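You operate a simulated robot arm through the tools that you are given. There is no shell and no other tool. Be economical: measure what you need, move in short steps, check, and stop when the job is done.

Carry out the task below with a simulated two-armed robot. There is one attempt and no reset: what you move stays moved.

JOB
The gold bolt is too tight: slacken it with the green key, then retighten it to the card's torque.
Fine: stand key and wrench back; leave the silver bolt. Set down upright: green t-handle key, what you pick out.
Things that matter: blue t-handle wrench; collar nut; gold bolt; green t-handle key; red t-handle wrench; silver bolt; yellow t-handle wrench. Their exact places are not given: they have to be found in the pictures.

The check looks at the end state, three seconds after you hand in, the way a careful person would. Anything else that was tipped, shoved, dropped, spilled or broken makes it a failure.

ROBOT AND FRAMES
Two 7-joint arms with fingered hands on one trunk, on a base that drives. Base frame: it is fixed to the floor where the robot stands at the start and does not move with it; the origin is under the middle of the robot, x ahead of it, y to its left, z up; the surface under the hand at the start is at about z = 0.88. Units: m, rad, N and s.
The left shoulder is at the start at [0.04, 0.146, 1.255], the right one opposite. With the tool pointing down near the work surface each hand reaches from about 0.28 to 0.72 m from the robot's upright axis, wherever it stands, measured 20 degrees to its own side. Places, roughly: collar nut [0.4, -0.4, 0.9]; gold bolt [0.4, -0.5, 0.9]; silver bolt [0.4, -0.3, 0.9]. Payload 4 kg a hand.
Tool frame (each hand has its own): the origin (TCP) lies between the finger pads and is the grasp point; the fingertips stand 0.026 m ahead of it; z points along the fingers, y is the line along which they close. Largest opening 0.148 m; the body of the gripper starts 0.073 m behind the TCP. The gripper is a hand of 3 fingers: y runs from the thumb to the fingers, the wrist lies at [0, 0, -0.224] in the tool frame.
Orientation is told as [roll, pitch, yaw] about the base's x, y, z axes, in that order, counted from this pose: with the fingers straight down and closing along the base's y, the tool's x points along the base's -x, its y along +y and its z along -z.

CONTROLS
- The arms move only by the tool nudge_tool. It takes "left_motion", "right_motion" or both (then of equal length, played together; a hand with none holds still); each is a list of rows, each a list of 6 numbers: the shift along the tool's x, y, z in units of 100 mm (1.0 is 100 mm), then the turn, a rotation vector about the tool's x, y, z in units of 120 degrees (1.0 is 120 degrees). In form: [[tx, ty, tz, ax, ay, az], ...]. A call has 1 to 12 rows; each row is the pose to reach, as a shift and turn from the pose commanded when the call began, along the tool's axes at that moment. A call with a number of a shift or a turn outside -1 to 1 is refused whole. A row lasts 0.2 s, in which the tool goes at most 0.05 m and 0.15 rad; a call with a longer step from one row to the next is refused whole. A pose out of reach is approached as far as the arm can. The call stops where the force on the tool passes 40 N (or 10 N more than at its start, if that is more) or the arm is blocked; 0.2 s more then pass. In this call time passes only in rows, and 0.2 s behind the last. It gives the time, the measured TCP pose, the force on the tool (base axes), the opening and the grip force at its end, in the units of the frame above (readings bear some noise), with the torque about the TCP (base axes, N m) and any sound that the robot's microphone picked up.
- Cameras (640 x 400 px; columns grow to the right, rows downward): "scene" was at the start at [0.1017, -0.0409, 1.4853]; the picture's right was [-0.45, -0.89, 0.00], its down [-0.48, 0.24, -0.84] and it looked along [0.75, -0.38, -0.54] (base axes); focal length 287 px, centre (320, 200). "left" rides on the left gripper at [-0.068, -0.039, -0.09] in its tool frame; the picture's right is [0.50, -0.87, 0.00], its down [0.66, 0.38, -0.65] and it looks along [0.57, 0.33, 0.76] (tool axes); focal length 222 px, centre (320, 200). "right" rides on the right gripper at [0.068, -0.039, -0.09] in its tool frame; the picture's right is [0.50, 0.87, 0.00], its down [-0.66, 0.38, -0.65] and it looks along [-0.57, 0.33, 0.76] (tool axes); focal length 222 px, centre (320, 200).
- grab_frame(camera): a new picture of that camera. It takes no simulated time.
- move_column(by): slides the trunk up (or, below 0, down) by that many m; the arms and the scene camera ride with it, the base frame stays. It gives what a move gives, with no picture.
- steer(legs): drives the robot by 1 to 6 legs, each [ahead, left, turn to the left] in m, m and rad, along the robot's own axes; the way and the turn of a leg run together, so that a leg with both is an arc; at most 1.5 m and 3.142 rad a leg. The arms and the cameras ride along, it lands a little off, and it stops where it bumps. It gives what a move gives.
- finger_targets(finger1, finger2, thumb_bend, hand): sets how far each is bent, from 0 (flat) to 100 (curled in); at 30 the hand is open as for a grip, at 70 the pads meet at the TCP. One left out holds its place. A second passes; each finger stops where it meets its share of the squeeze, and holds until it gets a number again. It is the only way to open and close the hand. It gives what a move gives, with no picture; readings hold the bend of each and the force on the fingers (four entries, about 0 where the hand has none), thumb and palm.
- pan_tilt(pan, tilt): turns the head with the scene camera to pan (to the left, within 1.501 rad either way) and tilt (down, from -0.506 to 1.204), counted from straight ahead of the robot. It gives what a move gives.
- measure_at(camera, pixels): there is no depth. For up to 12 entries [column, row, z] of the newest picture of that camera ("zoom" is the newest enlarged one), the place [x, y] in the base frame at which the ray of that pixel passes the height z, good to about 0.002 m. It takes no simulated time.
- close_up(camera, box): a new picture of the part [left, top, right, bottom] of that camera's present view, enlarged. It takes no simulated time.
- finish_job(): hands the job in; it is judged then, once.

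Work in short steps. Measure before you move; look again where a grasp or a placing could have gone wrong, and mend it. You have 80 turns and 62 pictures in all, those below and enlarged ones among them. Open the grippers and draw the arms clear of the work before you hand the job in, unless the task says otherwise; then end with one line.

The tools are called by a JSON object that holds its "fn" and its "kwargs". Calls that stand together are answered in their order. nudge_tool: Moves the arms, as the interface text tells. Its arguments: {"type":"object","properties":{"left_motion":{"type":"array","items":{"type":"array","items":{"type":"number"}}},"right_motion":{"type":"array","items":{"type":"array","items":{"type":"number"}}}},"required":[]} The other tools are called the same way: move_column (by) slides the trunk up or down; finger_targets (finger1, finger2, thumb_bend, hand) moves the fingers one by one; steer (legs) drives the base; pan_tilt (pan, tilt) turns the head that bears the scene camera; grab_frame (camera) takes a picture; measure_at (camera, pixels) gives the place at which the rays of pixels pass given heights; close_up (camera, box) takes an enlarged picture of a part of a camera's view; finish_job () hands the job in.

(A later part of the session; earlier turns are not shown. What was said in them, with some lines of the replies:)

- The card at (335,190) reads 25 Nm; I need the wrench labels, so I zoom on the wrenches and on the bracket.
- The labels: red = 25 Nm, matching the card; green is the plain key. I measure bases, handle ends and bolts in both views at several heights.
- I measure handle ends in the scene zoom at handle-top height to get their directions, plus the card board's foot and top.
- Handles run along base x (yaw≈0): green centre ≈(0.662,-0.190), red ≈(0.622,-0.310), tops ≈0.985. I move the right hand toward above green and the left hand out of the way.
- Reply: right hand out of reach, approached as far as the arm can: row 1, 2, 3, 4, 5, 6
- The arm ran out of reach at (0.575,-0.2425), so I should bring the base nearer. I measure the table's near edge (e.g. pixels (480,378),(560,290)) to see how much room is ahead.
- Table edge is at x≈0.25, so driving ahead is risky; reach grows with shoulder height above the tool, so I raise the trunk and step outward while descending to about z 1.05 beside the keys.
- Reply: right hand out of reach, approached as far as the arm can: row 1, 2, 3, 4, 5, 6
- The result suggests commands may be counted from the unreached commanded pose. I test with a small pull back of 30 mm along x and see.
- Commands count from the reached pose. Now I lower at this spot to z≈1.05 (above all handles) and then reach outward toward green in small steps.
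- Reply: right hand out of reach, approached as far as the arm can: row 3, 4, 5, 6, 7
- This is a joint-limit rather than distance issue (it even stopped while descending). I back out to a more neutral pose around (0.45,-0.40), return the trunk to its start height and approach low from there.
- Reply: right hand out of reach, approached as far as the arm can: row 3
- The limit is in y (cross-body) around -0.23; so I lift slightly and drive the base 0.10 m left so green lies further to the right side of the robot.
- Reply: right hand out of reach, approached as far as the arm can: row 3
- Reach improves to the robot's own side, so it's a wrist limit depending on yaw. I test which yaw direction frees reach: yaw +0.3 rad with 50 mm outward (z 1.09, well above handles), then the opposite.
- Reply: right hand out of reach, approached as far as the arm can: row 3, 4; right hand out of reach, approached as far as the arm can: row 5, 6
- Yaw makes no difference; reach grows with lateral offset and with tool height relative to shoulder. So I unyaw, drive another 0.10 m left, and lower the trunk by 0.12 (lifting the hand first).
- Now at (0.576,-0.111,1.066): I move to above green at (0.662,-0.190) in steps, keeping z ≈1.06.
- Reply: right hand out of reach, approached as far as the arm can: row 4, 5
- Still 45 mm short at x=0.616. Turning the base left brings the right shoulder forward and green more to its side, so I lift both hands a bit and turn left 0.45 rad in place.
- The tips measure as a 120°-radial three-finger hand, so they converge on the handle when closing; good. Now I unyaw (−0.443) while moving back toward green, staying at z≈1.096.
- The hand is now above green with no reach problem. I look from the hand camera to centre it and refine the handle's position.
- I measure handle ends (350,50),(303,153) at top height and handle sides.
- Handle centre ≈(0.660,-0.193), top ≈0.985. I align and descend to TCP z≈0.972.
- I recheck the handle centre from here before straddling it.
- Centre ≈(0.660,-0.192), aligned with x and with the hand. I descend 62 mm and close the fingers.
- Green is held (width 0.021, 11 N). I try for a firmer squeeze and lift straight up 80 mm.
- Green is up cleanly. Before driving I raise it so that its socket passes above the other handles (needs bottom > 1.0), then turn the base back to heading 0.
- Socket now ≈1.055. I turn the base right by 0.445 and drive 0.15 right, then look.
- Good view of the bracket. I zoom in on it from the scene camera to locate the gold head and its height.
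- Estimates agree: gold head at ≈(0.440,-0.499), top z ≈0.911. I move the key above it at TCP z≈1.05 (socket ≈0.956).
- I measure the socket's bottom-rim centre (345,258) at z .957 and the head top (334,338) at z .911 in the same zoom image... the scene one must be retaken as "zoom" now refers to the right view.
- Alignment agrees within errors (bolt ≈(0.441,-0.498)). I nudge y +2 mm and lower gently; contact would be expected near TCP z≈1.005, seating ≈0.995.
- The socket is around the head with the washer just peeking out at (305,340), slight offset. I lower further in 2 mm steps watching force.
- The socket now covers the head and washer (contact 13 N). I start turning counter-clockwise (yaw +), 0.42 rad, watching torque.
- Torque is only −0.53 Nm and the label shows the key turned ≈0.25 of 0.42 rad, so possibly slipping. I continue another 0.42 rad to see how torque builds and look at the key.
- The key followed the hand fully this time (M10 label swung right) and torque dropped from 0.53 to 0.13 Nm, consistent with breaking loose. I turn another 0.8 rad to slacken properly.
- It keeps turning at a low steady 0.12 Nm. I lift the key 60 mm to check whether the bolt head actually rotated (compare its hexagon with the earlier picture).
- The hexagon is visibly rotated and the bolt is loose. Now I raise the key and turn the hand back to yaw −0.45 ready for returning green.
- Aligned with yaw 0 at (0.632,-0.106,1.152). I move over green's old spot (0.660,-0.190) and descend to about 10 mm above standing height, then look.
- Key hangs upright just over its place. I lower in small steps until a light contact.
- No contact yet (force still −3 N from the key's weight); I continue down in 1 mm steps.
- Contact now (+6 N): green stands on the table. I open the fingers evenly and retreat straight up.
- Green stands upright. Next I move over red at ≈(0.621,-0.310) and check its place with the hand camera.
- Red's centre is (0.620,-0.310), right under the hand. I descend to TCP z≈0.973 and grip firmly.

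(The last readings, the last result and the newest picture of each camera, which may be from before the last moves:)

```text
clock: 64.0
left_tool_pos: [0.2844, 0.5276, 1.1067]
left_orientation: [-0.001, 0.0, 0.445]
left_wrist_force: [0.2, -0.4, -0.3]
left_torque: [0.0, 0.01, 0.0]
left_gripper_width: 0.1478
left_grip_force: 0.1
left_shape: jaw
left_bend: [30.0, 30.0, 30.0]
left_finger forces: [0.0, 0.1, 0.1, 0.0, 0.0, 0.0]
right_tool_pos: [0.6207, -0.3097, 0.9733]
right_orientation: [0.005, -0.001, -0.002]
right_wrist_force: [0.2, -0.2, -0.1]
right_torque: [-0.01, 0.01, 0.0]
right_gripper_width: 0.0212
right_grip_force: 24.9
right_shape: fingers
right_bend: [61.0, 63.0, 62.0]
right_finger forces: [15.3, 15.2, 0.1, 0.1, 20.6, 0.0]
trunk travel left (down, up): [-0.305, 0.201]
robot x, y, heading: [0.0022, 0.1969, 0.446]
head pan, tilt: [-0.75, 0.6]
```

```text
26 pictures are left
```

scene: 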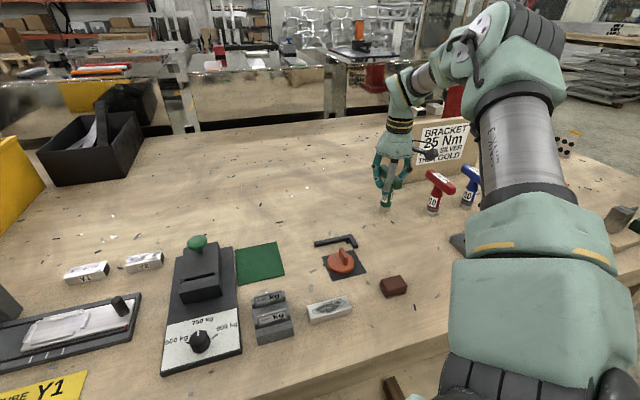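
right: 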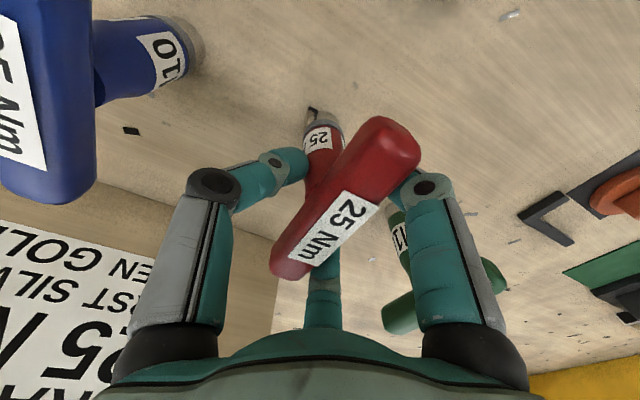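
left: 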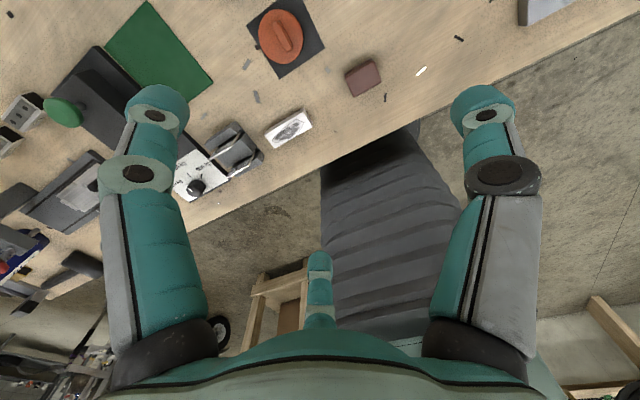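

Red is gripped (25 N). I lift to 1.15 and swing in as with green before driving back.

{"fn": "nudge_tool", "kwargs": {"right_motion": [[0, 0, -0.2, 0, 0, 0], [0, 0, -0.5, 0, 0, 0], [0, 0, -0.95, 0, 0, 0]]}}

{"fn": "nudge_tool", "kwargs": {"right_motion": [[0, 0.2, -0.4, 0, 0, 0], [0, 0.5, -0.8, 0, 0, 0], [0, 0.9, -0.85, 0, 0, 0]]}}

{"fn": "steer", "kwargs": {"legs": [[0, 0, -0.445], [0, -0.15, 0]]}}

```text
clock: 64.8
left_tool_pos: [0.2853, 0.5282, 1.1067]
left_orientation: [0.001, -0.001, 0.447]
left_wrist_force: [-0.7, 1.2, 0.1]
left_torque: [-0.02, -0.02, 0.0]
left_gripper_width: 0.148
left_grip_force: 0.1
left_shape: jaw
left_bend: [30.0, 30.0, 30.0]
left_finger forces: [0.0, 0.0, 0.0, 0.0, 0.1, 0.0]
right_tool_pos: [0.619, -0.3092, 1.0692]
right_orientation: [0.003, -0.002, -0.001]
right_wrist_force: [-0.3, 0.2, -2.7]
right_torque: [0.0, -0.02, 0.01]
right_gripper_width: 0.0214
right_grip_force: 25.4
right_shape: fingers
right_bend: [61.0, 63.0, 62.0]
right_finger forces: [15.1, 15.2, 0.0, 0.0, 20.5, 0.0]
trunk travel left (down, up): [-0.305, 0.201]
robot x, y, heading: [-0.0004, 0.1917, 0.447]
head pan, tilt: [-0.75, 0.6]
```

```text
clock: 65.6
left_tool_pos: [0.2853, 0.528, 1.1059]
left_orientation: [0.0, 0.0, 0.447]
left_wrist_force: [-0.1, 0.2, 0.7]
left_torque: [-0.01, -0.04, -0.01]
left_gripper_width: 0.1478
left_grip_force: 0.1
left_shape: jaw
left_bend: [30.0, 30.0, 30.0]
left_finger forces: [0.0, 0.0, 0.1, 0.0, 0.0, 0.0]
right_tool_pos: [0.6192, -0.2188, 1.1541]
right_orientation: [0.002, -0.002, -0.003]
right_wrist_force: [0.3, 0.3, -2.7]
right_torque: [-0.02, -0.02, -0.02]
right_gripper_width: 0.0215
right_grip_force: 25.2
right_shape: fingers
right_bend: [61.0, 63.0, 62.0]
right_finger forces: [15.0, 15.1, 0.0, 0.0, 20.6, 0.0]
trunk travel left (down, up): [-0.305, 0.201]
robot x, y, heading: [0.0024, 0.1955, 0.449]
head pan, tilt: [-0.75, 0.6]
```

```text
clock: 68.3
left_tool_pos: [0.4016, 0.2244, 1.1064]
left_orientation: [-0.002, 0.001, 0.002]
left_wrist_force: [0.1, -0.3, 0.2]
left_torque: [0.02, -0.01, -0.02]
left_gripper_width: 0.1481
left_grip_force: 0.1
left_shape: jaw
left_bend: [30.0, 30.0, 30.0]
left_finger forces: [0.1, 0.1, 0.1, 0.0, 0.0, 0.1]
right_tool_pos: [0.3801, -0.5946, 1.1546]
right_orientation: [0.001, 0.0, -0.449]
right_wrist_force: [0.2, 0.6, -3.0]
right_torque: [-0.04, 0.01, 0.0]
right_gripper_width: 0.0215
right_grip_force: 25.5
right_shape: fingers
right_bend: [61.0, 63.0, 62.0]
right_finger forces: [14.6, 14.9, 0.0, 0.0, 20.7, 0.0]
trunk travel left (down, up): [-0.305, 0.201]
robot x, y, heading: [0.0015, 0.0454, 0.004]
head pan, tilt: [-0.75, 0.6]
```

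Now over the bolt: translate while turning the wrench back to yaw ≈+1.2 (the orientation in which the bolt was left) in the air.

{"fn": "nudge_tool", "kwargs": {"right_motion": [[-0.02, 0.15, 0, 0, 0, -0.066], [-0.04, 0.3, 0, 0, 0, -0.132], [-0.06, 0.45, 0, 0, 0, -0.198], [-0.08, 0.6, 0, 0, 0, -0.264], [-0.1, 0.75, 0, 0, 0, -0.33], [-0.11, 0.9, 0, 0, 0, -0.396], [-0.117, 0.99, 0, 0, 0, -0.462], [-0.117, 0.99, 0, 0, 0, -0.528], [-0.117, 0.99, 0, 0, 0, -0.594], [-0.117, 0.99, 0, 0, 0, -0.66], [-0.117, 0.99, 0, 0, 0, -0.726], [-0.117, 0.99, 0, 0, 0, -0.788]]}}

{"fn": "pan_tilt", "kwargs": {"pan": -0.7, "tilt": 0.75}}

```text
clock: 70.9
left_tool_pos: [0.402, 0.2233, 1.1074]
left_orientation: [0.0, 0.001, 0.001]
left_wrist_force: [0.3, -0.1, -0.6]
left_torque: [0.0, -0.03, -0.03]
left_gripper_width: 0.1479
left_grip_force: 0.0
left_shape: jaw
left_bend: [30.0, 30.0, 30.0]
left_finger forces: [0.0, 0.1, 0.0, 0.0, 0.0, 0.0]
right_tool_pos: [0.4344, -0.5123, 1.1539]
right_orientation: [-0.002, -0.003, 1.206]
right_wrist_force: [-0.4, 0.2, -2.2]
right_torque: [-0.03, -0.03, 0.01]
right_gripper_width: 0.0209
right_grip_force: 24.8
right_shape: fingers
right_bend: [61.0, 63.0, 62.0]
right_finger forces: [14.6, 14.7, 0.1, 0.1, 20.7, 0.0]
trunk travel left (down, up): [-0.305, 0.201]
robot x, y, heading: [-0.0015, 0.0464, 0.003]
head pan, tilt: [-0.75, 0.6]
```

```text
clock: 71.6
left_tool_pos: [0.3998, 0.2233, 1.1063]
left_orientation: [0.0, -0.001, 0.002]
left_wrist_force: [0.3, -0.3, -0.1]
left_torque: [0.0, 0.03, 0.01]
left_gripper_width: 0.1478
left_grip_force: 0.1
left_shape: jaw
left_bend: [30.0, 30.0, 30.0]
left_finger forces: [0.0, 0.0, 0.1, 0.0, 0.0, 0.0]
right_tool_pos: [0.4343, -0.5125, 1.1548]
right_orientation: [0.0, -0.002, 1.204]
right_wrist_force: [-0.2, -0.2, -2.7]
right_torque: [0.03, -0.02, 0.04]
right_gripper_width: 0.0213
right_grip_force: 24.8
right_shape: fingers
right_bend: [61.0, 63.0, 62.0]
right_finger forces: [14.8, 14.6, 0.0, 0.0, 20.7, 0.1]
trunk travel left (down, up): [-0.305, 0.201]
robot x, y, heading: [0.0028, 0.0452, 0.003]
head pan, tilt: [-0.7, 0.75]
```

I shift to (0.440,-0.4965) and lower to TCP z≈1.03, then check alignment.

{"fn": "nudge_tool", "kwargs": {"right_motion": [[-0.168, 0.003, 0, 0, 0, 0], [-0.168, 0.003, 0.35, 0, 0, 0], [-0.168, 0.003, 0.7, 0, 0, 0], [-0.168, 0.003, 1.0, 0, 0, 0]]}}

{"fn": "nudge_tool", "kwargs": {"right_motion": [[0, 0, 0.15, 0, 0, 0], [0, 0, 0.3, 0, 0, 0]]}}

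{"fn": "close_up", "kwargs": {"camera": "scene", "box": [350, 135, 414, 175]}}

```text
clock: 72.6
left_tool_pos: [0.4001, 0.2234, 1.1064]
left_orientation: [0.0, 0.003, 0.001]
left_wrist_force: [0.2, 0.3, -1.2]
left_torque: [-0.02, -0.02, 0.02]
left_gripper_width: 0.1477
left_grip_force: 0.1
left_shape: jaw
left_bend: [30.0, 30.0, 30.0]
left_finger forces: [0.0, 0.1, 0.1, 0.0, 0.0, 0.0]
right_tool_pos: [0.4414, -0.4966, 1.0524]
right_orientation: [-0.001, -0.001, 1.203]
right_wrist_force: [-0.7, -0.3, -1.8]
right_torque: [-0.02, -0.01, 0.02]
right_gripper_width: 0.0214
right_grip_force: 25.5
right_shape: fingers
right_bend: [61.0, 63.0, 62.0]
right_finger forces: [14.8, 14.6, 0.0, 0.1, 20.8, 0.0]
trunk travel left (down, up): [-0.305, 0.201]
robot x, y, heading: [0.0029, 0.0464, 0.005]
head pan, tilt: [-0.7, 0.75]
```

```text
clock: 73.2
left_tool_pos: [0.401, 0.222, 1.1064]
left_orientation: [0.0, 0.004, 0.002]
left_wrist_force: [0.9, 0.2, -0.4]
left_torque: [-0.03, 0.02, 0.01]
left_gripper_width: 0.1482
left_grip_force: 0.0
left_shape: jaw
left_bend: [30.0, 30.0, 30.0]
left_finger forces: [0.1, 0.0, 0.0, 0.1, 0.1, 0.0]
right_tool_pos: [0.44, -0.4967, 1.0222]
right_orientation: [-0.001, -0.001, 1.201]
right_wrist_force: [0.3, -0.2, -3.2]
right_torque: [0.02, -0.05, -0.01]
right_gripper_width: 0.0212
right_grip_force: 25.1
right_shape: fingers
right_bend: [61.0, 63.0, 62.0]
right_finger forces: [14.9, 14.6, 0.0, 0.0, 20.8, 0.0]
trunk travel left (down, up): [-0.305, 0.201]
robot x, y, heading: [-0.0022, 0.0444, 0.004]
head pan, tilt: [-0.7, 0.75]
```

```text
10.00 times, centred on (382, 155) of scene
```

zoom: 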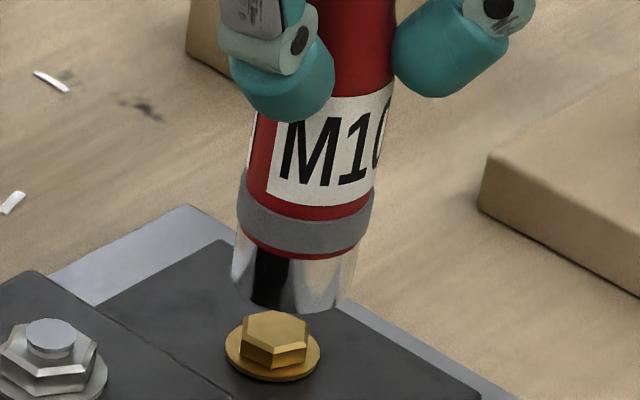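

Allowing for perspective the socket is within ~1–2 mm of the head, the same place that seated before. I lower gently.

{"fn": "nudge_tool", "kwargs": {"right_motion": [[0, 0, 0.12, 0, 0, 0], [0, 0, 0.17, 0, 0, 0], [0, 0, 0.2, 0, 0, 0], [0, 0, 0.23, 0, 0, 0], [0, 0, 0.26, 0, 0, 0], [0, 0, 0.28, 0, 0, 0]]}}

{"fn": "close_up", "kwargs": {"camera": "scene", "box": [330, 110, 426, 175]}}

```text
clock: 74.6
left_tool_pos: [0.4004, 0.2247, 1.1077]
left_orientation: [0.0, 0.0, 0.002]
left_wrist_force: [-0.2, -0.1, 0.2]
left_torque: [-0.01, 0.01, 0.0]
left_gripper_width: 0.1479
left_grip_force: 0.0
left_shape: jaw
left_bend: [30.0, 30.0, 30.0]
left_finger forces: [0.0, 0.1, 0.1, 0.0, 0.0, 0.1]
right_tool_pos: [0.4403, -0.4958, 0.9966]
right_orientation: [-0.006, -0.004, 1.203]
right_wrist_force: [1.0, -1.4, 3.6]
right_torque: [-0.05, -0.02, 0.02]
right_gripper_width: 0.0215
right_grip_force: 26.2
right_shape: fingers
right_bend: [61.0, 63.0, 62.0]
right_finger forces: [15.1, 14.5, 0.0, 0.1, 22.6, 0.0]
trunk travel left (down, up): [-0.305, 0.201]
robot x, y, heading: [0.0009, 0.0447, 0.003]
head pan, tilt: [-0.7, 0.75]
```

```text
6.15 times, centred on (378, 142) of scene
```

zoom: 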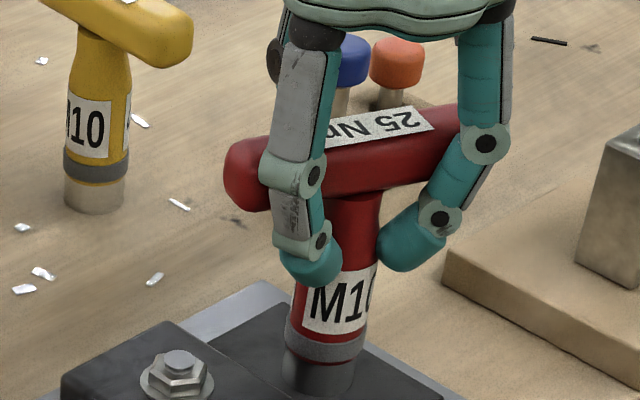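

Seated (z 0.9966, 3.6 N). I turn clockwise 0.7 rad first (well short of the 1.4–1.6 rad it was loosened), watching torque and sound.

{"fn": "nudge_tool", "kwargs": {"right_motion": [[0, 0, 0, 0, 0, 0.06], [0, 0, 0, 0, 0, 0.12], [0, 0, 0, 0, 0, 0.18], [0, 0, 0, 0, 0, 0.24], [0, 0, 0, 0, 0, 0.3], [0, 0, 0, 0, 0, 0.335]]}}

```text
clock: 76.0
left_tool_pos: [0.4002, 0.2238, 1.1074]
left_orientation: [-0.001, -0.002, 0.002]
left_wrist_force: [-0.4, -0.9, -0.3]
left_torque: [0.0, -0.01, 0.01]
left_gripper_width: 0.1478
left_grip_force: 0.0
left_shape: jaw
left_bend: [30.0, 30.0, 30.0]
left_finger forces: [0.0, 0.0, 0.0, 0.0, 0.1, 0.0]
right_tool_pos: [0.4393, -0.495, 0.9972]
right_orientation: [0.0, -0.003, 0.499]
right_wrist_force: [1.8, -3.9, 10.4]
right_torque: [-0.17, 0.02, 0.13]
right_gripper_width: 0.0212
right_grip_force: 27.7
right_shape: fingers
right_bend: [61.0, 63.0, 61.0]
right_finger forces: [14.7, 15.3, 0.0, 0.0, 25.3, 0.0]
trunk travel left (down, up): [-0.305, 0.201]
robot x, y, heading: [0.0006, 0.0463, -0.0]
head pan, tilt: [-0.7, 0.75]
```

Low running torque 0.13 Nm. Next 0.28 rad clockwise in fine steps.

{"fn": "nudge_tool", "kwargs": {"right_motion": [[0, 0, 0, 0, 0, 0.035], [0, 0, 0, 0, 0, 0.07], [0, 0, 0, 0, 0, 0.105], [0, 0, 0, 0, 0, 0.135]]}}

{"fn": "nudge_tool", "kwargs": {"right_motion": [[0, 0, 0, 0, 0, 0.03], [0, 0, 0, 0, 0, 0.06], [0, 0, 0, 0, 0, 0.09]]}}

```text
clock: 77.0
left_tool_pos: [0.3989, 0.2232, 1.1067]
left_orientation: [0.0, 0.002, 0.002]
left_wrist_force: [-0.8, 0.2, 1.1]
left_torque: [0.0, -0.01, 0.02]
left_gripper_width: 0.1477
left_grip_force: 0.1
left_shape: jaw
left_bend: [30.0, 30.0, 30.0]
left_finger forces: [0.0, 0.1, 0.0, 0.0, 0.1, 0.1]
right_tool_pos: [0.4407, -0.4949, 0.9959]
right_orientation: [0.001, -0.002, 0.216]
right_wrist_force: [2.1, -5.8, 11.1]
right_torque: [-0.18, -0.01, 0.19]
right_gripper_width: 0.021
right_grip_force: 27.8
right_shape: fingers
right_bend: [61.0, 63.0, 61.0]
right_finger forces: [14.4, 15.6, 0.0, 0.0, 26.2, 0.1]
trunk travel left (down, up): [-0.305, 0.201]
robot x, y, heading: [0.0006, 0.0481, 0.009]
head pan, tilt: [-0.7, 0.75]
```

```text
clock: 77.8
left_tool_pos: [0.3984, 0.2237, 1.107]
left_orientation: [-0.001, 0.0, 0.001]
left_wrist_force: [1.0, 0.2, 0.3]
left_torque: [-0.01, -0.03, 0.02]
left_gripper_width: 0.1479
left_grip_force: 0.1
left_shape: jaw
left_bend: [30.0, 30.0, 30.0]
left_finger forces: [0.0, 0.0, 0.1, 0.0, 0.0, 0.0]
right_tool_pos: [0.4398, -0.4967, 0.9974]
right_orientation: [0.001, -0.005, 0.028]
right_wrist_force: [2.5, -4.1, 8.5]
right_torque: [-0.19, 0.01, 0.14]
right_gripper_width: 0.0208
right_grip_force: 28.0
right_shape: fingers
right_bend: [61.0, 63.0, 61.0]
right_finger forces: [14.2, 15.4, 0.0, 0.0, 25.3, 0.0]
trunk travel left (down, up): [-0.305, 0.201]
robot x, y, heading: [0.0015, 0.0447, 0.0]
head pan, tilt: [-0.7, 0.75]
```

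Still 0.14 Nm, no sound. I keep on in small chunks of ~0.15–0.2 rad.

{"fn": "nudge_tool", "kwargs": {"right_motion": [[0, 0, 0, 0, 0, 0.03], [0, 0, 0, 0, 0, 0.06], [0, 0, 0, 0, 0, 0.08]]}}

```text
clock: 78.6
left_tool_pos: [0.4001, 0.2238, 1.1074]
left_orientation: [0.0, 0.001, 0.001]
left_wrist_force: [-0.4, 0.3, 0.1]
left_torque: [-0.04, 0.04, 0.03]
left_gripper_width: 0.1477
left_grip_force: 0.1
left_shape: jaw
left_bend: [30.0, 30.0, 30.0]
left_finger forces: [0.0, 0.1, 0.0, 0.1, 0.0, 0.1]
right_tool_pos: [0.4404, -0.4958, 0.9966]
right_orientation: [0.0, -0.004, -0.138]
right_wrist_force: [2.2, -6.0, 9.7]
right_torque: [-0.25, 0.0, 0.25]
right_gripper_width: 0.0211
right_grip_force: 28.0
right_shape: fingers
right_bend: [61.0, 63.0, 61.0]
right_finger forces: [13.6, 16.5, 0.0, 0.0, 26.3, 0.1]
trunk travel left (down, up): [-0.305, 0.201]
robot x, y, heading: [-0.0061, 0.0461, 0.002]
head pan, tilt: [-0.7, 0.75]
```

Torque is beginning to rise (0.25 Nm). I proceed with ~0.1 rad chunks.

{"fn": "nudge_tool", "kwargs": {"right_motion": [[0, 0, 0, 0, 0, 0.02], [0, 0, 0, 0, 0, 0.04], [0, 0, 0, 0, 0, 0.05]]}}

```text
clock: 79.4
left_tool_pos: [0.4003, 0.2233, 1.1076]
left_orientation: [-0.001, 0.0, 0.001]
left_wrist_force: [0.4, -0.3, 0.3]
left_torque: [0.0, 0.03, -0.02]
left_gripper_width: 0.1479
left_grip_force: 0.0
left_shape: jaw
left_bend: [30.0, 30.0, 30.0]
left_finger forces: [0.0, 0.0, 0.1, 0.0, 0.0, 0.1]
right_tool_pos: [0.4402, -0.496, 0.9957]
right_orientation: [0.001, -0.002, -0.242]
right_wrist_force: [2.5, -5.9, 9.5]
right_torque: [-0.23, -0.05, 0.29]
right_gripper_width: 0.0211
right_grip_force: 28.5
right_shape: fingers
right_bend: [61.0, 63.0, 61.0]
right_finger forces: [13.3, 17.1, 0.0, 0.0, 26.7, 0.1]
trunk travel left (down, up): [-0.305, 0.201]
robot x, y, heading: [0.0012, 0.0461, 0.003]
head pan, tilt: [-0.7, 0.75]
```

Torque 0.29 Nm and rising; no click yet. Another ~0.08 rad.

{"fn": "nudge_tool", "kwargs": {"right_motion": [[0, 0, 0, 0, 0, 0.015], [0, 0, 0, 0, 0, 0.03], [0, 0, 0, 0, 0, 0.04]]}}

```text
clock: 80.2
left_tool_pos: [0.3994, 0.2237, 1.1082]
left_orientation: [-0.001, 0.001, 0.003]
left_wrist_force: [0.4, 0.9, -0.5]
left_torque: [0.04, 0.0, -0.02]
left_gripper_width: 0.1478
left_grip_force: 0.1
left_shape: jaw
left_bend: [30.0, 30.0, 30.0]
left_finger forces: [0.0, 0.1, 0.0, 0.0, 0.1, 0.1]
right_tool_pos: [0.4396, -0.4959, 0.997]
right_orientation: [0.002, -0.004, -0.327]
right_wrist_force: [2.5, -6.1, 10.6]
right_torque: [-0.24, -0.06, 0.29]
right_gripper_width: 0.021
right_grip_force: 28.5
right_shape: fingers
right_bend: [61.0, 63.0, 61.0]
right_finger forces: [13.4, 17.1, 0.0, 0.0, 27.0, 0.0]
trunk travel left (down, up): [-0.305, 0.201]
robot x, y, heading: [0.001, 0.049, 0.0]
head pan, tilt: [-0.7, 0.75]
```

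Steady 0.29. I go on another 0.1 rad.

{"fn": "nudge_tool", "kwargs": {"right_motion": [[0, 0, 0, 0, 0, 0.02], [0, 0, 0, 0, 0, 0.04], [0, 0, 0, 0, 0, 0.05]]}}

{"fn": "close_up", "kwargs": {"camera": "scene", "box": [330, 110, 426, 175]}}

```text
clock: 81.0
left_tool_pos: [0.4001, 0.2229, 1.1068]
left_orientation: [0.0, 0.001, 0.001]
left_wrist_force: [0.0, 0.0, 1.0]
left_torque: [-0.02, -0.05, 0.02]
left_gripper_width: 0.1477
left_grip_force: 0.1
left_shape: jaw
left_bend: [30.0, 30.0, 30.0]
left_finger forces: [0.0, 0.1, 0.0, 0.1, 0.0, 0.0]
right_tool_pos: [0.4388, -0.4955, 0.9958]
right_orientation: [0.002, -0.002, -0.432]
right_wrist_force: [1.7, -5.7, 10.9]
right_torque: [-0.24, -0.05, 0.33]
right_gripper_width: 0.0209
right_grip_force: 28.5
right_shape: fingers
right_bend: [61.0, 63.0, 61.0]
right_finger forces: [13.4, 17.3, 0.0, 0.1, 27.0, 0.1]
trunk travel left (down, up): [-0.305, 0.201]
robot x, y, heading: [0.0032, 0.0444, 0.005]
head pan, tilt: [-0.7, 0.75]
```

```text
6.15 times, centred on (378, 142) of scene
```

zoom: 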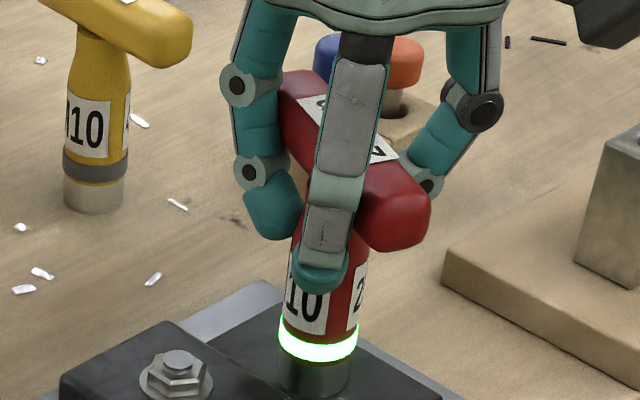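

The wrench's ring glows green: set torque reached. I stop turning and lift straight off, to z≈1.15.

{"fn": "nudge_tool", "kwargs": {"right_motion": [[0, 0, -0.1, 0, 0, 0], [0, 0, -0.2, 0, 0, 0], [0, 0, -0.45, 0, 0, 0], [0, 0, -0.7, 0, 0, 0], [0, 0, -1.0, 0, 0, 0]]}}

{"fn": "nudge_tool", "kwargs": {"right_motion": [[0, 0, -0.3, 0, 0, 0.01], [0, 0, -0.55, 0, 0, 0.01]]}}

{"fn": "close_up", "kwargs": {"camera": "scene", "box": [310, 95, 438, 175]}}

```text
clock: 82.2
left_tool_pos: [0.3988, 0.224, 1.1066]
left_orientation: [-0.001, 0.0, 0.003]
left_wrist_force: [-0.4, 0.3, 0.4]
left_torque: [0.02, 0.01, 0.0]
left_gripper_width: 0.1479
left_grip_force: 0.1
left_shape: jaw
left_bend: [30.0, 30.0, 30.0]
left_finger forces: [0.0, 0.1, 0.0, 0.0, 0.0, 0.0]
right_tool_pos: [0.4387, -0.4958, 1.0958]
right_orientation: [0.003, -0.001, -0.432]
right_wrist_force: [-0.5, 0.1, -2.5]
right_torque: [0.02, 0.04, -0.02]
right_gripper_width: 0.0214
right_grip_force: 24.7
right_shape: fingers
right_bend: [60.0, 63.0, 61.0]
right_finger forces: [14.4, 14.4, 0.0, 0.0, 19.9, 0.0]
trunk travel left (down, up): [-0.305, 0.201]
robot x, y, heading: [0.003, 0.0469, 0.003]
head pan, tilt: [-0.7, 0.75]
```

```text
clock: 82.8
left_tool_pos: [0.3996, 0.2238, 1.1076]
left_orientation: [0.0, 0.001, 0.003]
left_wrist_force: [0.5, -0.5, 0.9]
left_torque: [0.0, -0.03, 0.03]
left_gripper_width: 0.148
left_grip_force: 0.0
left_shape: jaw
left_bend: [30.0, 30.0, 30.0]
left_finger forces: [0.0, 0.1, 0.0, 0.0, 0.0, 0.1]
right_tool_pos: [0.4398, -0.4959, 1.1522]
right_orientation: [0.001, 0.0, -0.451]
right_wrist_force: [0.1, -0.9, -3.2]
right_torque: [0.02, -0.01, -0.01]
right_gripper_width: 0.0218
right_grip_force: 24.5
right_shape: fingers
right_bend: [60.0, 63.0, 61.0]
right_finger forces: [14.4, 14.3, 0.0, 0.1, 19.9, 0.0]
trunk travel left (down, up): [-0.305, 0.201]
robot x, y, heading: [0.0003, 0.0495, -0.002]
head pan, tilt: [-0.7, 0.75]
```

```text
5.00 times, centred on (374, 135) of scene
```

zoom: 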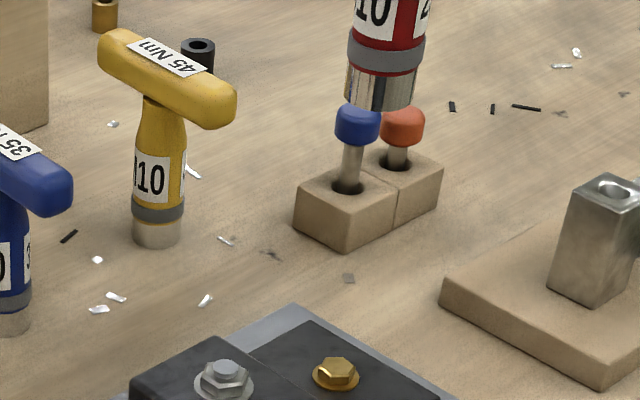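

The bolt is done; the wrench is clear. I drive back (0.15 left, turn +0.45) to return red.

{"fn": "steer", "kwargs": {"legs": [[0, 0.15, 0], [0, 0, 0.45]]}}

{"fn": "nudge_tool", "kwargs": {"right_motion": [[0, -0.3, 0, 0, 0, 0], [0, -0.65, 0, 0, 0, 0], [0, -1.0, 0, 0, 0, 0]]}}

```text
clock: 85.4
left_tool_pos: [0.2851, 0.5294, 1.1075]
left_orientation: [-0.001, 0.0, 0.447]
left_wrist_force: [-0.5, 0.6, -0.2]
left_torque: [0.02, 0.01, -0.02]
left_gripper_width: 0.148
left_grip_force: 0.0
left_shape: jaw
left_bend: [30.0, 30.0, 30.0]
left_finger forces: [0.1, 0.0, 0.0, 0.0, 0.0, 0.0]
right_tool_pos: [0.63, -0.1021, 1.1517]
right_orientation: [0.001, -0.002, -0.008]
right_wrist_force: [-0.1, 0.2, -2.5]
right_torque: [-0.04, -0.01, -0.01]
right_gripper_width: 0.0213
right_grip_force: 24.0
right_shape: fingers
right_bend: [60.0, 63.0, 61.0]
right_finger forces: [14.2, 14.2, 0.0, 0.1, 20.0, 0.0]
trunk travel left (down, up): [-0.305, 0.201]
robot x, y, heading: [0.0004, 0.1972, 0.449]
head pan, tilt: [-0.7, 0.75]
```

```text
clock: 86.2
left_tool_pos: [0.2849, 0.5282, 1.1068]
left_orientation: [0.001, 0.001, 0.445]
left_wrist_force: [0.2, 0.3, 0.4]
left_torque: [0.05, 0.02, -0.02]
left_gripper_width: 0.1479
left_grip_force: 0.0
left_shape: jaw
left_bend: [30.0, 30.0, 30.0]
left_finger forces: [0.0, 0.0, 0.0, 0.0, 0.0, 0.0]
right_tool_pos: [0.6308, -0.2048, 1.1507]
right_orientation: [0.004, -0.001, -0.006]
right_wrist_force: [-0.6, 0.0, -3.6]
right_torque: [0.02, 0.01, 0.01]
right_gripper_width: 0.0213
right_grip_force: 24.6
right_shape: fingers
right_bend: [60.0, 63.0, 61.0]
right_finger forces: [14.1, 14.0, 0.0, 0.0, 20.0, 0.0]
trunk travel left (down, up): [-0.305, 0.201]
robot x, y, heading: [-0.0029, 0.2, 0.446]
head pan, tilt: [-0.7, 0.75]
```

Remaining: y −0.105, x −0.010 to (0.6205,-0.3097). I go over it, then descend to ~12 mm above standing height.

{"fn": "nudge_tool", "kwargs": {"right_motion": [[0.03, -0.35, 0, 0, 0, 0], [0.06, -0.7, 0, 0, 0, 0], [0.1, -1.0, 0, 0, 0, 0]]}}

{"fn": "nudge_tool", "kwargs": {"right_motion": [[0, -0.05, 0.3, 0, 0, 0], [0, -0.05, 0.6, 0, 0, 0], [0, -0.05, 1.0, 0, 0, 0]]}}

{"fn": "pan_tilt", "kwargs": {"pan": -0.75, "tilt": 0.6}}

{"fn": "close_up", "kwargs": {"camera": "scene", "box": [345, 120, 505, 220]}}

```text
clock: 87.0
left_tool_pos: [0.2855, 0.5287, 1.1063]
left_orientation: [0.002, 0.001, 0.447]
left_wrist_force: [-0.2, -0.2, 0.0]
left_torque: [0.0, 0.01, -0.03]
left_gripper_width: 0.1479
left_grip_force: 0.1
left_shape: jaw
left_bend: [30.0, 30.0, 30.0]
left_finger forces: [0.1, 0.1, 0.0, 0.0, 0.0, 0.0]
right_tool_pos: [0.62, -0.3018, 1.1509]
right_orientation: [0.004, -0.003, -0.004]
right_wrist_force: [-0.4, 0.5, -2.9]
right_torque: [0.02, 0.0, -0.01]
right_gripper_width: 0.0213
right_grip_force: 23.7
right_shape: fingers
right_bend: [60.0, 63.0, 61.0]
right_finger forces: [14.3, 13.9, 0.0, 0.0, 20.0, 0.0]
trunk travel left (down, up): [-0.305, 0.201]
robot x, y, heading: [-0.0003, 0.1963, 0.447]
head pan, tilt: [-0.7, 0.75]
```

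```text
clock: 87.8
left_tool_pos: [0.2855, 0.5298, 1.1075]
left_orientation: [0.003, 0.001, 0.446]
left_wrist_force: [0.1, 0.4, -0.4]
left_torque: [0.0, 0.01, 0.0]
left_gripper_width: 0.1478
left_grip_force: 0.0
left_shape: jaw
left_bend: [30.0, 30.0, 30.0]
left_finger forces: [0.1, 0.0, 0.0, 0.0, 0.1, 0.0]
right_tool_pos: [0.6182, -0.3071, 1.0502]
right_orientation: [0.004, -0.001, -0.006]
right_wrist_force: [0.3, 0.4, -2.9]
right_torque: [0.01, 0.06, 0.0]
right_gripper_width: 0.0213
right_grip_force: 23.7
right_shape: fingers
right_bend: [60.0, 63.0, 61.0]
right_finger forces: [14.0, 13.9, 0.1, 0.0, 20.0, 0.1]
trunk travel left (down, up): [-0.305, 0.201]
robot x, y, heading: [-0.002, 0.1957, 0.445]
head pan, tilt: [-0.7, 0.75]
```

```text
clock: 88.5
left_tool_pos: [0.2837, 0.53, 1.1057]
left_orientation: [0.0, 0.002, 0.448]
left_wrist_force: [0.6, -0.1, -0.2]
left_torque: [0.0, 0.02, -0.01]
left_gripper_width: 0.1478
left_grip_force: 0.1
left_shape: jaw
left_bend: [30.0, 30.0, 30.0]
left_finger forces: [0.1, 0.0, 0.1, 0.1, 0.0, 0.1]
right_tool_pos: [0.619, -0.3066, 1.0509]
right_orientation: [0.003, -0.003, -0.008]
right_wrist_force: [0.7, -0.4, -3.3]
right_torque: [0.0, -0.01, -0.01]
right_gripper_width: 0.0212
right_grip_force: 24.0
right_shape: fingers
right_bend: [60.0, 63.0, 61.0]
right_finger forces: [14.1, 13.8, 0.0, 0.0, 20.0, 0.1]
trunk travel left (down, up): [-0.305, 0.201]
robot x, y, heading: [0.0026, 0.1972, 0.446]
head pan, tilt: [-0.75, 0.6]
```

```text
4.00 times, centred on (425, 170) of scene
```

zoom: 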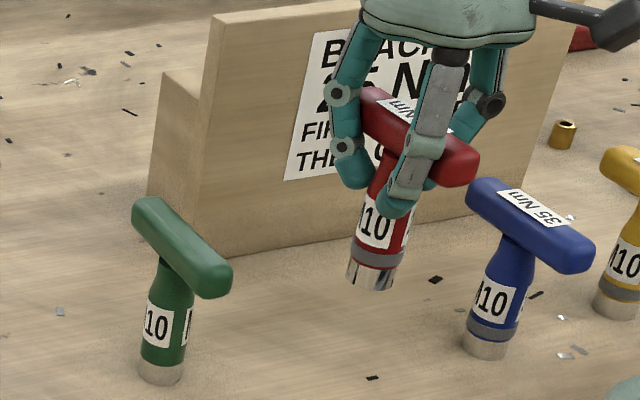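

Red hangs upright over its empty spot between green and blue. I lower to z≈0.978 and then by 1 mm steps to contact.

{"fn": "nudge_tool", "kwargs": {"right_motion": [[0, -0.02, 0.3, 0, 0, 0], [0, -0.02, 0.55, 0, 0, 0], [0, -0.02, 0.72, 0, 0, 0]]}}

{"fn": "nudge_tool", "kwargs": {"right_motion": [[0, 0, 0.02, 0, 0, 0], [0, 0, 0.03, 0, 0, 0], [0, 0, 0.04, 0, 0, 0], [0, 0, 0.05, 0, 0, 0], [0, 0, 0.06, 0, 0, 0], [0, 0, 0.065, 0, 0, 0]]}}

```text
clock: 89.3
left_tool_pos: [0.2844, 0.529, 1.1075]
left_orientation: [0.001, 0.001, 0.446]
left_wrist_force: [-0.3, 0.6, 0.7]
left_torque: [-0.01, 0.04, -0.02]
left_gripper_width: 0.1482
left_grip_force: 0.1
left_shape: jaw
left_bend: [30.0, 30.0, 30.0]
left_finger forces: [0.0, 0.0, 0.1, 0.0, 0.0, 0.0]
right_tool_pos: [0.6192, -0.3086, 0.9781]
right_orientation: [0.002, -0.002, -0.006]
right_wrist_force: [-0.4, -0.2, -3.1]
right_torque: [0.01, 0.01, 0.02]
right_gripper_width: 0.0211
right_grip_force: 24.1
right_shape: fingers
right_bend: [60.0, 63.0, 61.0]
right_finger forces: [14.1, 13.7, 0.1, 0.1, 20.0, 0.0]
trunk travel left (down, up): [-0.305, 0.201]
robot x, y, heading: [-0.0011, 0.1983, 0.45]
head pan, tilt: [-0.75, 0.6]
```

```text
clock: 90.7
left_tool_pos: [0.284, 0.5284, 1.1066]
left_orientation: [0.0, -0.001, 0.446]
left_wrist_force: [0.6, -0.1, 0.2]
left_torque: [0.03, 0.02, 0.02]
left_gripper_width: 0.1475
left_grip_force: 0.0
left_shape: jaw
left_bend: [30.0, 30.0, 30.0]
left_finger forces: [0.0, 0.1, 0.0, 0.0, 0.1, 0.1]
right_tool_pos: [0.6199, -0.3086, 0.9716]
right_orientation: [0.003, -0.002, -0.008]
right_wrist_force: [-0.2, -0.6, -2.8]
right_torque: [0.02, -0.03, -0.05]
right_gripper_width: 0.021
right_grip_force: 24.2
right_shape: fingers
right_bend: [60.0, 63.0, 61.0]
right_finger forces: [14.1, 13.8, 0.0, 0.1, 19.9, 0.1]
trunk travel left (down, up): [-0.305, 0.201]
robot x, y, heading: [-0.0007, 0.1974, 0.446]
head pan, tilt: [-0.75, 0.6]
```

No contact yet; another 3 mm in 1 mm steps.

{"fn": "nudge_tool", "kwargs": {"right_motion": [[0, 0, 0.01, 0, 0, 0], [0, 0, 0.02, 0, 0, 0], [0, 0, 0.027, 0, 0, 0]]}}

```text
clock: 91.5
left_tool_pos: [0.2853, 0.5301, 1.1073]
left_orientation: [0.0, -0.001, 0.447]
left_wrist_force: [-1.0, 0.6, -0.2]
left_torque: [-0.02, 0.03, 0.02]
left_gripper_width: 0.1482
left_grip_force: 0.1
left_shape: jaw
left_bend: [30.0, 30.0, 30.0]
left_finger forces: [0.0, 0.1, 0.0, 0.1, 0.1, 0.1]
right_tool_pos: [0.62, -0.3082, 0.9707]
right_orientation: [0.003, -0.003, -0.007]
right_wrist_force: [0.1, -1.2, 1.7]
right_torque: [0.0, 0.02, 0.0]
right_gripper_width: 0.0212
right_grip_force: 24.4
right_shape: fingers
right_bend: [60.0, 63.0, 61.0]
right_finger forces: [14.1, 13.9, 0.1, 0.1, 21.1, 0.1]
trunk travel left (down, up): [-0.305, 0.201]
robot x, y, heading: [0.0019, 0.1948, 0.447]
head pan, tilt: [-0.75, 0.6]
```

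Contact (force rose to +1.7 N). I add 1 mm, open and retreat upward.

{"fn": "nudge_tool", "kwargs": {"right_motion": [[0, 0, 0.008, 0, 0, 0]]}}

{"fn": "finger_targets", "kwargs": {"hand": "right", "finger1": 58, "finger2": 58, "thumb_bend": 58}}

{"fn": "finger_targets", "kwargs": {"hand": "right", "finger1": 42, "finger2": 42, "thumb_bend": 42}}

{"fn": "nudge_tool", "kwargs": {"right_motion": [[0, 0, -0.2, 0, 0, 0], [0, 0, -0.5, 0, 0, 0], [0, 0, -0.95, 0, 0, 0]]}}

{"fn": "close_up", "kwargs": {"camera": "scene", "box": [345, 120, 505, 220]}}

```text
clock: 91.9
left_tool_pos: [0.2844, 0.5292, 1.107]
left_orientation: [0.0, 0.0, 0.446]
left_wrist_force: [-0.4, 0.6, -0.7]
left_torque: [-0.02, -0.01, -0.03]
left_gripper_width: 0.1482
left_grip_force: 0.0
left_shape: jaw
left_bend: [30.0, 30.0, 30.0]
left_finger forces: [0.0, 0.1, 0.1, 0.1, 0.0, 0.1]
right_tool_pos: [0.6199, -0.3086, 0.9717]
right_orientation: [0.0, -0.004, -0.006]
right_wrist_force: [1.3, -1.2, 7.0]
right_torque: [0.02, 0.02, 0.0]
right_gripper_width: 0.0214
right_grip_force: 25.5
right_shape: fingers
right_bend: [60.0, 63.0, 61.0]
right_finger forces: [14.3, 14.0, 0.1, 0.1, 22.1, 0.1]
trunk travel left (down, up): [-0.305, 0.201]
robot x, y, heading: [-0.003, 0.1956, 0.443]
head pan, tilt: [-0.75, 0.6]
```

```text
clock: 92.9
left_tool_pos: [0.285, 0.5303, 1.1078]
left_orientation: [0.0, 0.001, 0.448]
left_wrist_force: [1.6, 0.1, 0.1]
left_torque: [-0.01, 0.01, -0.03]
left_gripper_width: 0.1479
left_grip_force: 0.0
left_shape: jaw
left_bend: [30.0, 30.0, 30.0]
left_finger forces: [0.1, 0.0, 0.1, 0.0, 0.1, 0.1]
right_tool_pos: [0.6206, -0.3083, 0.9683]
right_orientation: [0.003, -0.002, -0.007]
right_wrist_force: [-0.8, 0.9, 0.2]
right_torque: [-0.05, -0.02, -0.02]
right_gripper_width: 0.0391
right_grip_force: 0.1
right_shape: fingers
right_bend: [57.0, 57.0, 57.0]
right_finger forces: [0.3, 0.1, 0.0, 0.0, 0.0, 0.0]
trunk travel left (down, up): [-0.305, 0.201]
robot x, y, heading: [-0.0029, 0.1956, 0.446]
head pan, tilt: [-0.75, 0.6]
```

```text
clock: 93.9
left_tool_pos: [0.2848, 0.5293, 1.1063]
left_orientation: [0.0, 0.002, 0.447]
left_wrist_force: [1.4, -0.2, 0.2]
left_torque: [0.0, -0.02, 0.01]
left_gripper_width: 0.1478
left_grip_force: 0.0
left_shape: jaw
left_bend: [30.0, 30.0, 30.0]
left_finger forces: [0.0, 0.0, 0.1, 0.1, 0.1, 0.1]
right_tool_pos: [0.6196, -0.3085, 0.9687]
right_orientation: [0.002, 0.0, -0.009]
right_wrist_force: [-0.6, 0.4, 0.1]
right_torque: [0.04, 0.04, 0.0]
right_gripper_width: 0.0882
right_grip_force: 0.1
right_shape: fingers
right_bend: [42.0, 42.0, 42.0]
right_finger forces: [0.0, 0.0, 0.0, 0.0, 0.1, 0.0]
trunk travel left (down, up): [-0.305, 0.201]
robot x, y, heading: [0.001, 0.2003, 0.447]
head pan, tilt: [-0.75, 0.6]
```

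```text
clock: 94.7
left_tool_pos: [0.2836, 0.53, 1.1062]
left_orientation: [0.001, -0.001, 0.448]
left_wrist_force: [-0.1, 0.4, -0.4]
left_torque: [-0.01, -0.03, -0.02]
left_gripper_width: 0.1481
left_grip_force: 0.0
left_shape: jaw
left_bend: [30.0, 30.0, 30.0]
left_finger forces: [0.0, 0.1, 0.0, 0.0, 0.0, 0.0]
right_tool_pos: [0.6186, -0.3083, 1.0659]
right_orientation: [0.002, -0.002, -0.005]
right_wrist_force: [-0.7, -0.2, 0.2]
right_torque: [0.02, 0.0, -0.01]
right_gripper_width: 0.0878
right_grip_force: 0.0
right_shape: fingers
right_bend: [42.0, 42.0, 42.0]
right_finger forces: [0.1, 0.0, 0.1, 0.0, 0.0, 0.1]
trunk travel left (down, up): [-0.305, 0.201]
robot x, y, heading: [-0.0025, 0.1972, 0.446]
head pan, tilt: [-0.75, 0.6]
```

```text
4.00 times, centred on (425, 170) of scene
```

zoom: 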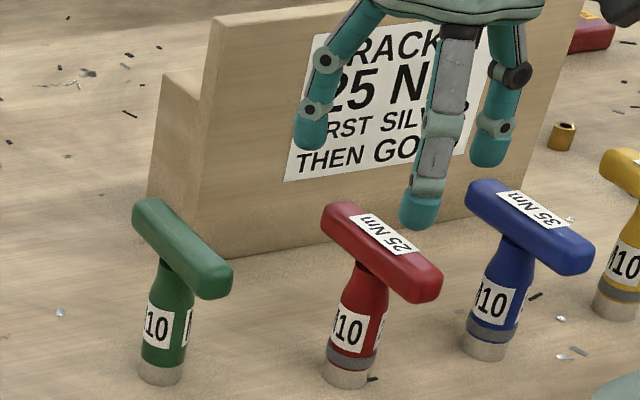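

All keys stand upright. I raise and draw the right arm back, open the hand fully, and take a last look at the bench.

{"fn": "nudge_tool", "kwargs": {"right_motion": [[0, 0, -0.3, 0, 0, 0], [0, 0, -0.6, 0, 0, 0], [0.3, 0, -0.9, 0, 0, 0], [0.65, 0, -0.9, 0, 0, 0], [1.0, 0, -0.9, 0, 0, 0]]}}

{"fn": "finger_targets", "kwargs": {"hand": "right", "finger1": 30, "finger2": 30, "thumb_bend": 30}}

{"fn": "nudge_tool", "kwargs": {"right_motion": [[0.35, 0, 0, 0, 0, 0], [0.7, 0, 0, 0, 0, 0]]}}

{"fn": "grab_frame", "kwargs": {"camera": "right"}}

{"fn": "grab_frame", "kwargs": {"camera": "scene"}}

```text
clock: 95.9
left_tool_pos: [0.2834, 0.5295, 1.1075]
left_orientation: [0.001, -0.001, 0.447]
left_wrist_force: [0.3, -0.2, -0.5]
left_torque: [0.01, 0.0, 0.01]
left_gripper_width: 0.1478
left_grip_force: 0.1
left_shape: jaw
left_bend: [30.0, 30.0, 30.0]
left_finger forces: [0.0, 0.0, 0.0, 0.0, 0.1, 0.0]
right_tool_pos: [0.5185, -0.3081, 1.1542]
right_orientation: [0.003, -0.003, -0.006]
right_wrist_force: [-0.6, 0.3, -0.3]
right_torque: [-0.03, 0.01, 0.02]
right_gripper_width: 0.088
right_grip_force: 0.0
right_shape: fingers
right_bend: [42.0, 42.0, 42.0]
right_finger forces: [0.0, 0.1, 0.0, 0.0, 0.0, 0.0]
trunk travel left (down, up): [-0.305, 0.201]
robot x, y, heading: [0.0001, 0.1965, 0.448]
head pan, tilt: [-0.75, 0.6]
```

```text
clock: 96.9
left_tool_pos: [0.2841, 0.53, 1.1065]
left_orientation: [0.0, -0.001, 0.446]
left_wrist_force: [0.1, -0.2, 0.0]
left_torque: [0.0, 0.02, 0.0]
left_gripper_width: 0.1479
left_grip_force: 0.1
left_shape: jaw
left_bend: [30.0, 30.0, 30.0]
left_finger forces: [0.1, 0.0, 0.0, 0.0, 0.0, 0.0]
right_tool_pos: [0.5185, -0.3078, 1.1532]
right_orientation: [0.002, -0.001, -0.007]
right_wrist_force: [-0.6, -0.4, -0.9]
right_torque: [0.01, -0.03, -0.02]
right_gripper_width: 0.1267
right_grip_force: 0.1
right_shape: fingers
right_bend: [30.0, 30.0, 30.0]
right_finger forces: [0.0, 0.1, 0.0, 0.1, 0.0, 0.1]
trunk travel left (down, up): [-0.305, 0.201]
robot x, y, heading: [0.005, 0.1962, 0.449]
head pan, tilt: [-0.75, 0.6]
```

```text
clock: 97.5
left_tool_pos: [0.2828, 0.5303, 1.1075]
left_orientation: [0.0, -0.001, 0.448]
left_wrist_force: [-0.4, -0.3, 0.0]
left_torque: [-0.01, -0.03, -0.02]
left_gripper_width: 0.148
left_grip_force: 0.1
left_shape: jaw
left_bend: [30.0, 30.0, 30.0]
left_finger forces: [0.0, 0.1, 0.0, 0.0, 0.1, 0.0]
right_tool_pos: [0.4469, -0.307, 1.1546]
right_orientation: [0.002, -0.003, -0.005]
right_wrist_force: [-0.2, 0.3, 0.4]
right_torque: [0.03, -0.02, 0.04]
right_gripper_width: 0.1266
right_grip_force: 0.0
right_shape: fingers
right_bend: [30.0, 30.0, 30.0]
right_finger forces: [0.1, 0.1, 0.0, 0.0, 0.1, 0.1]
trunk travel left (down, up): [-0.305, 0.201]
robot x, y, heading: [0.0024, 0.1967, 0.449]
head pan, tilt: [-0.75, 0.6]
```

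```text
19 pictures are left
```

right: 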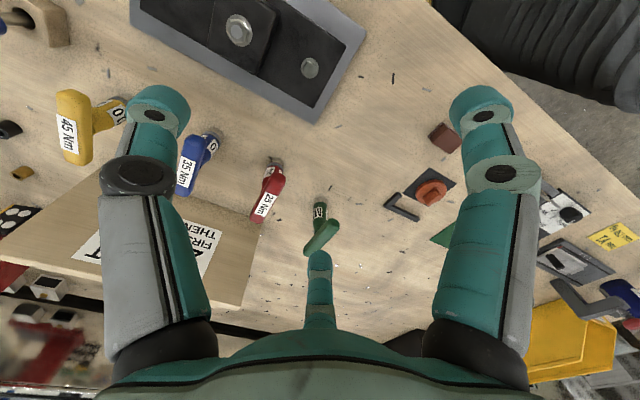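

```text
18 pictures are left
```

scene: 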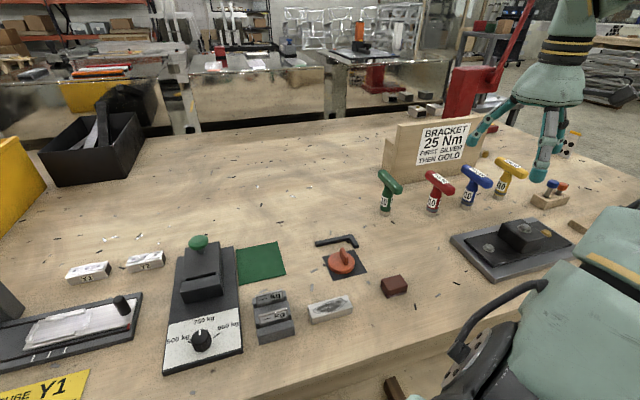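

All four tools stand upright, the bracket is untouched otherwise, and both hands are open and clear. I hand in.

{"fn": "finish_job", "kwargs": {}}

```text
The job is handed in.
```

The gold bolt was slackened with the green key, then retightened with the red 25 Nm wrench until the wrench's ring lit green. I took the green ring to mean the set torque was reached, but I saw it only after the last 0.1 rad step, so a small overshoot is possible. Green key and red wrench are standing upright back in their places, and the silver bolt was not touched.
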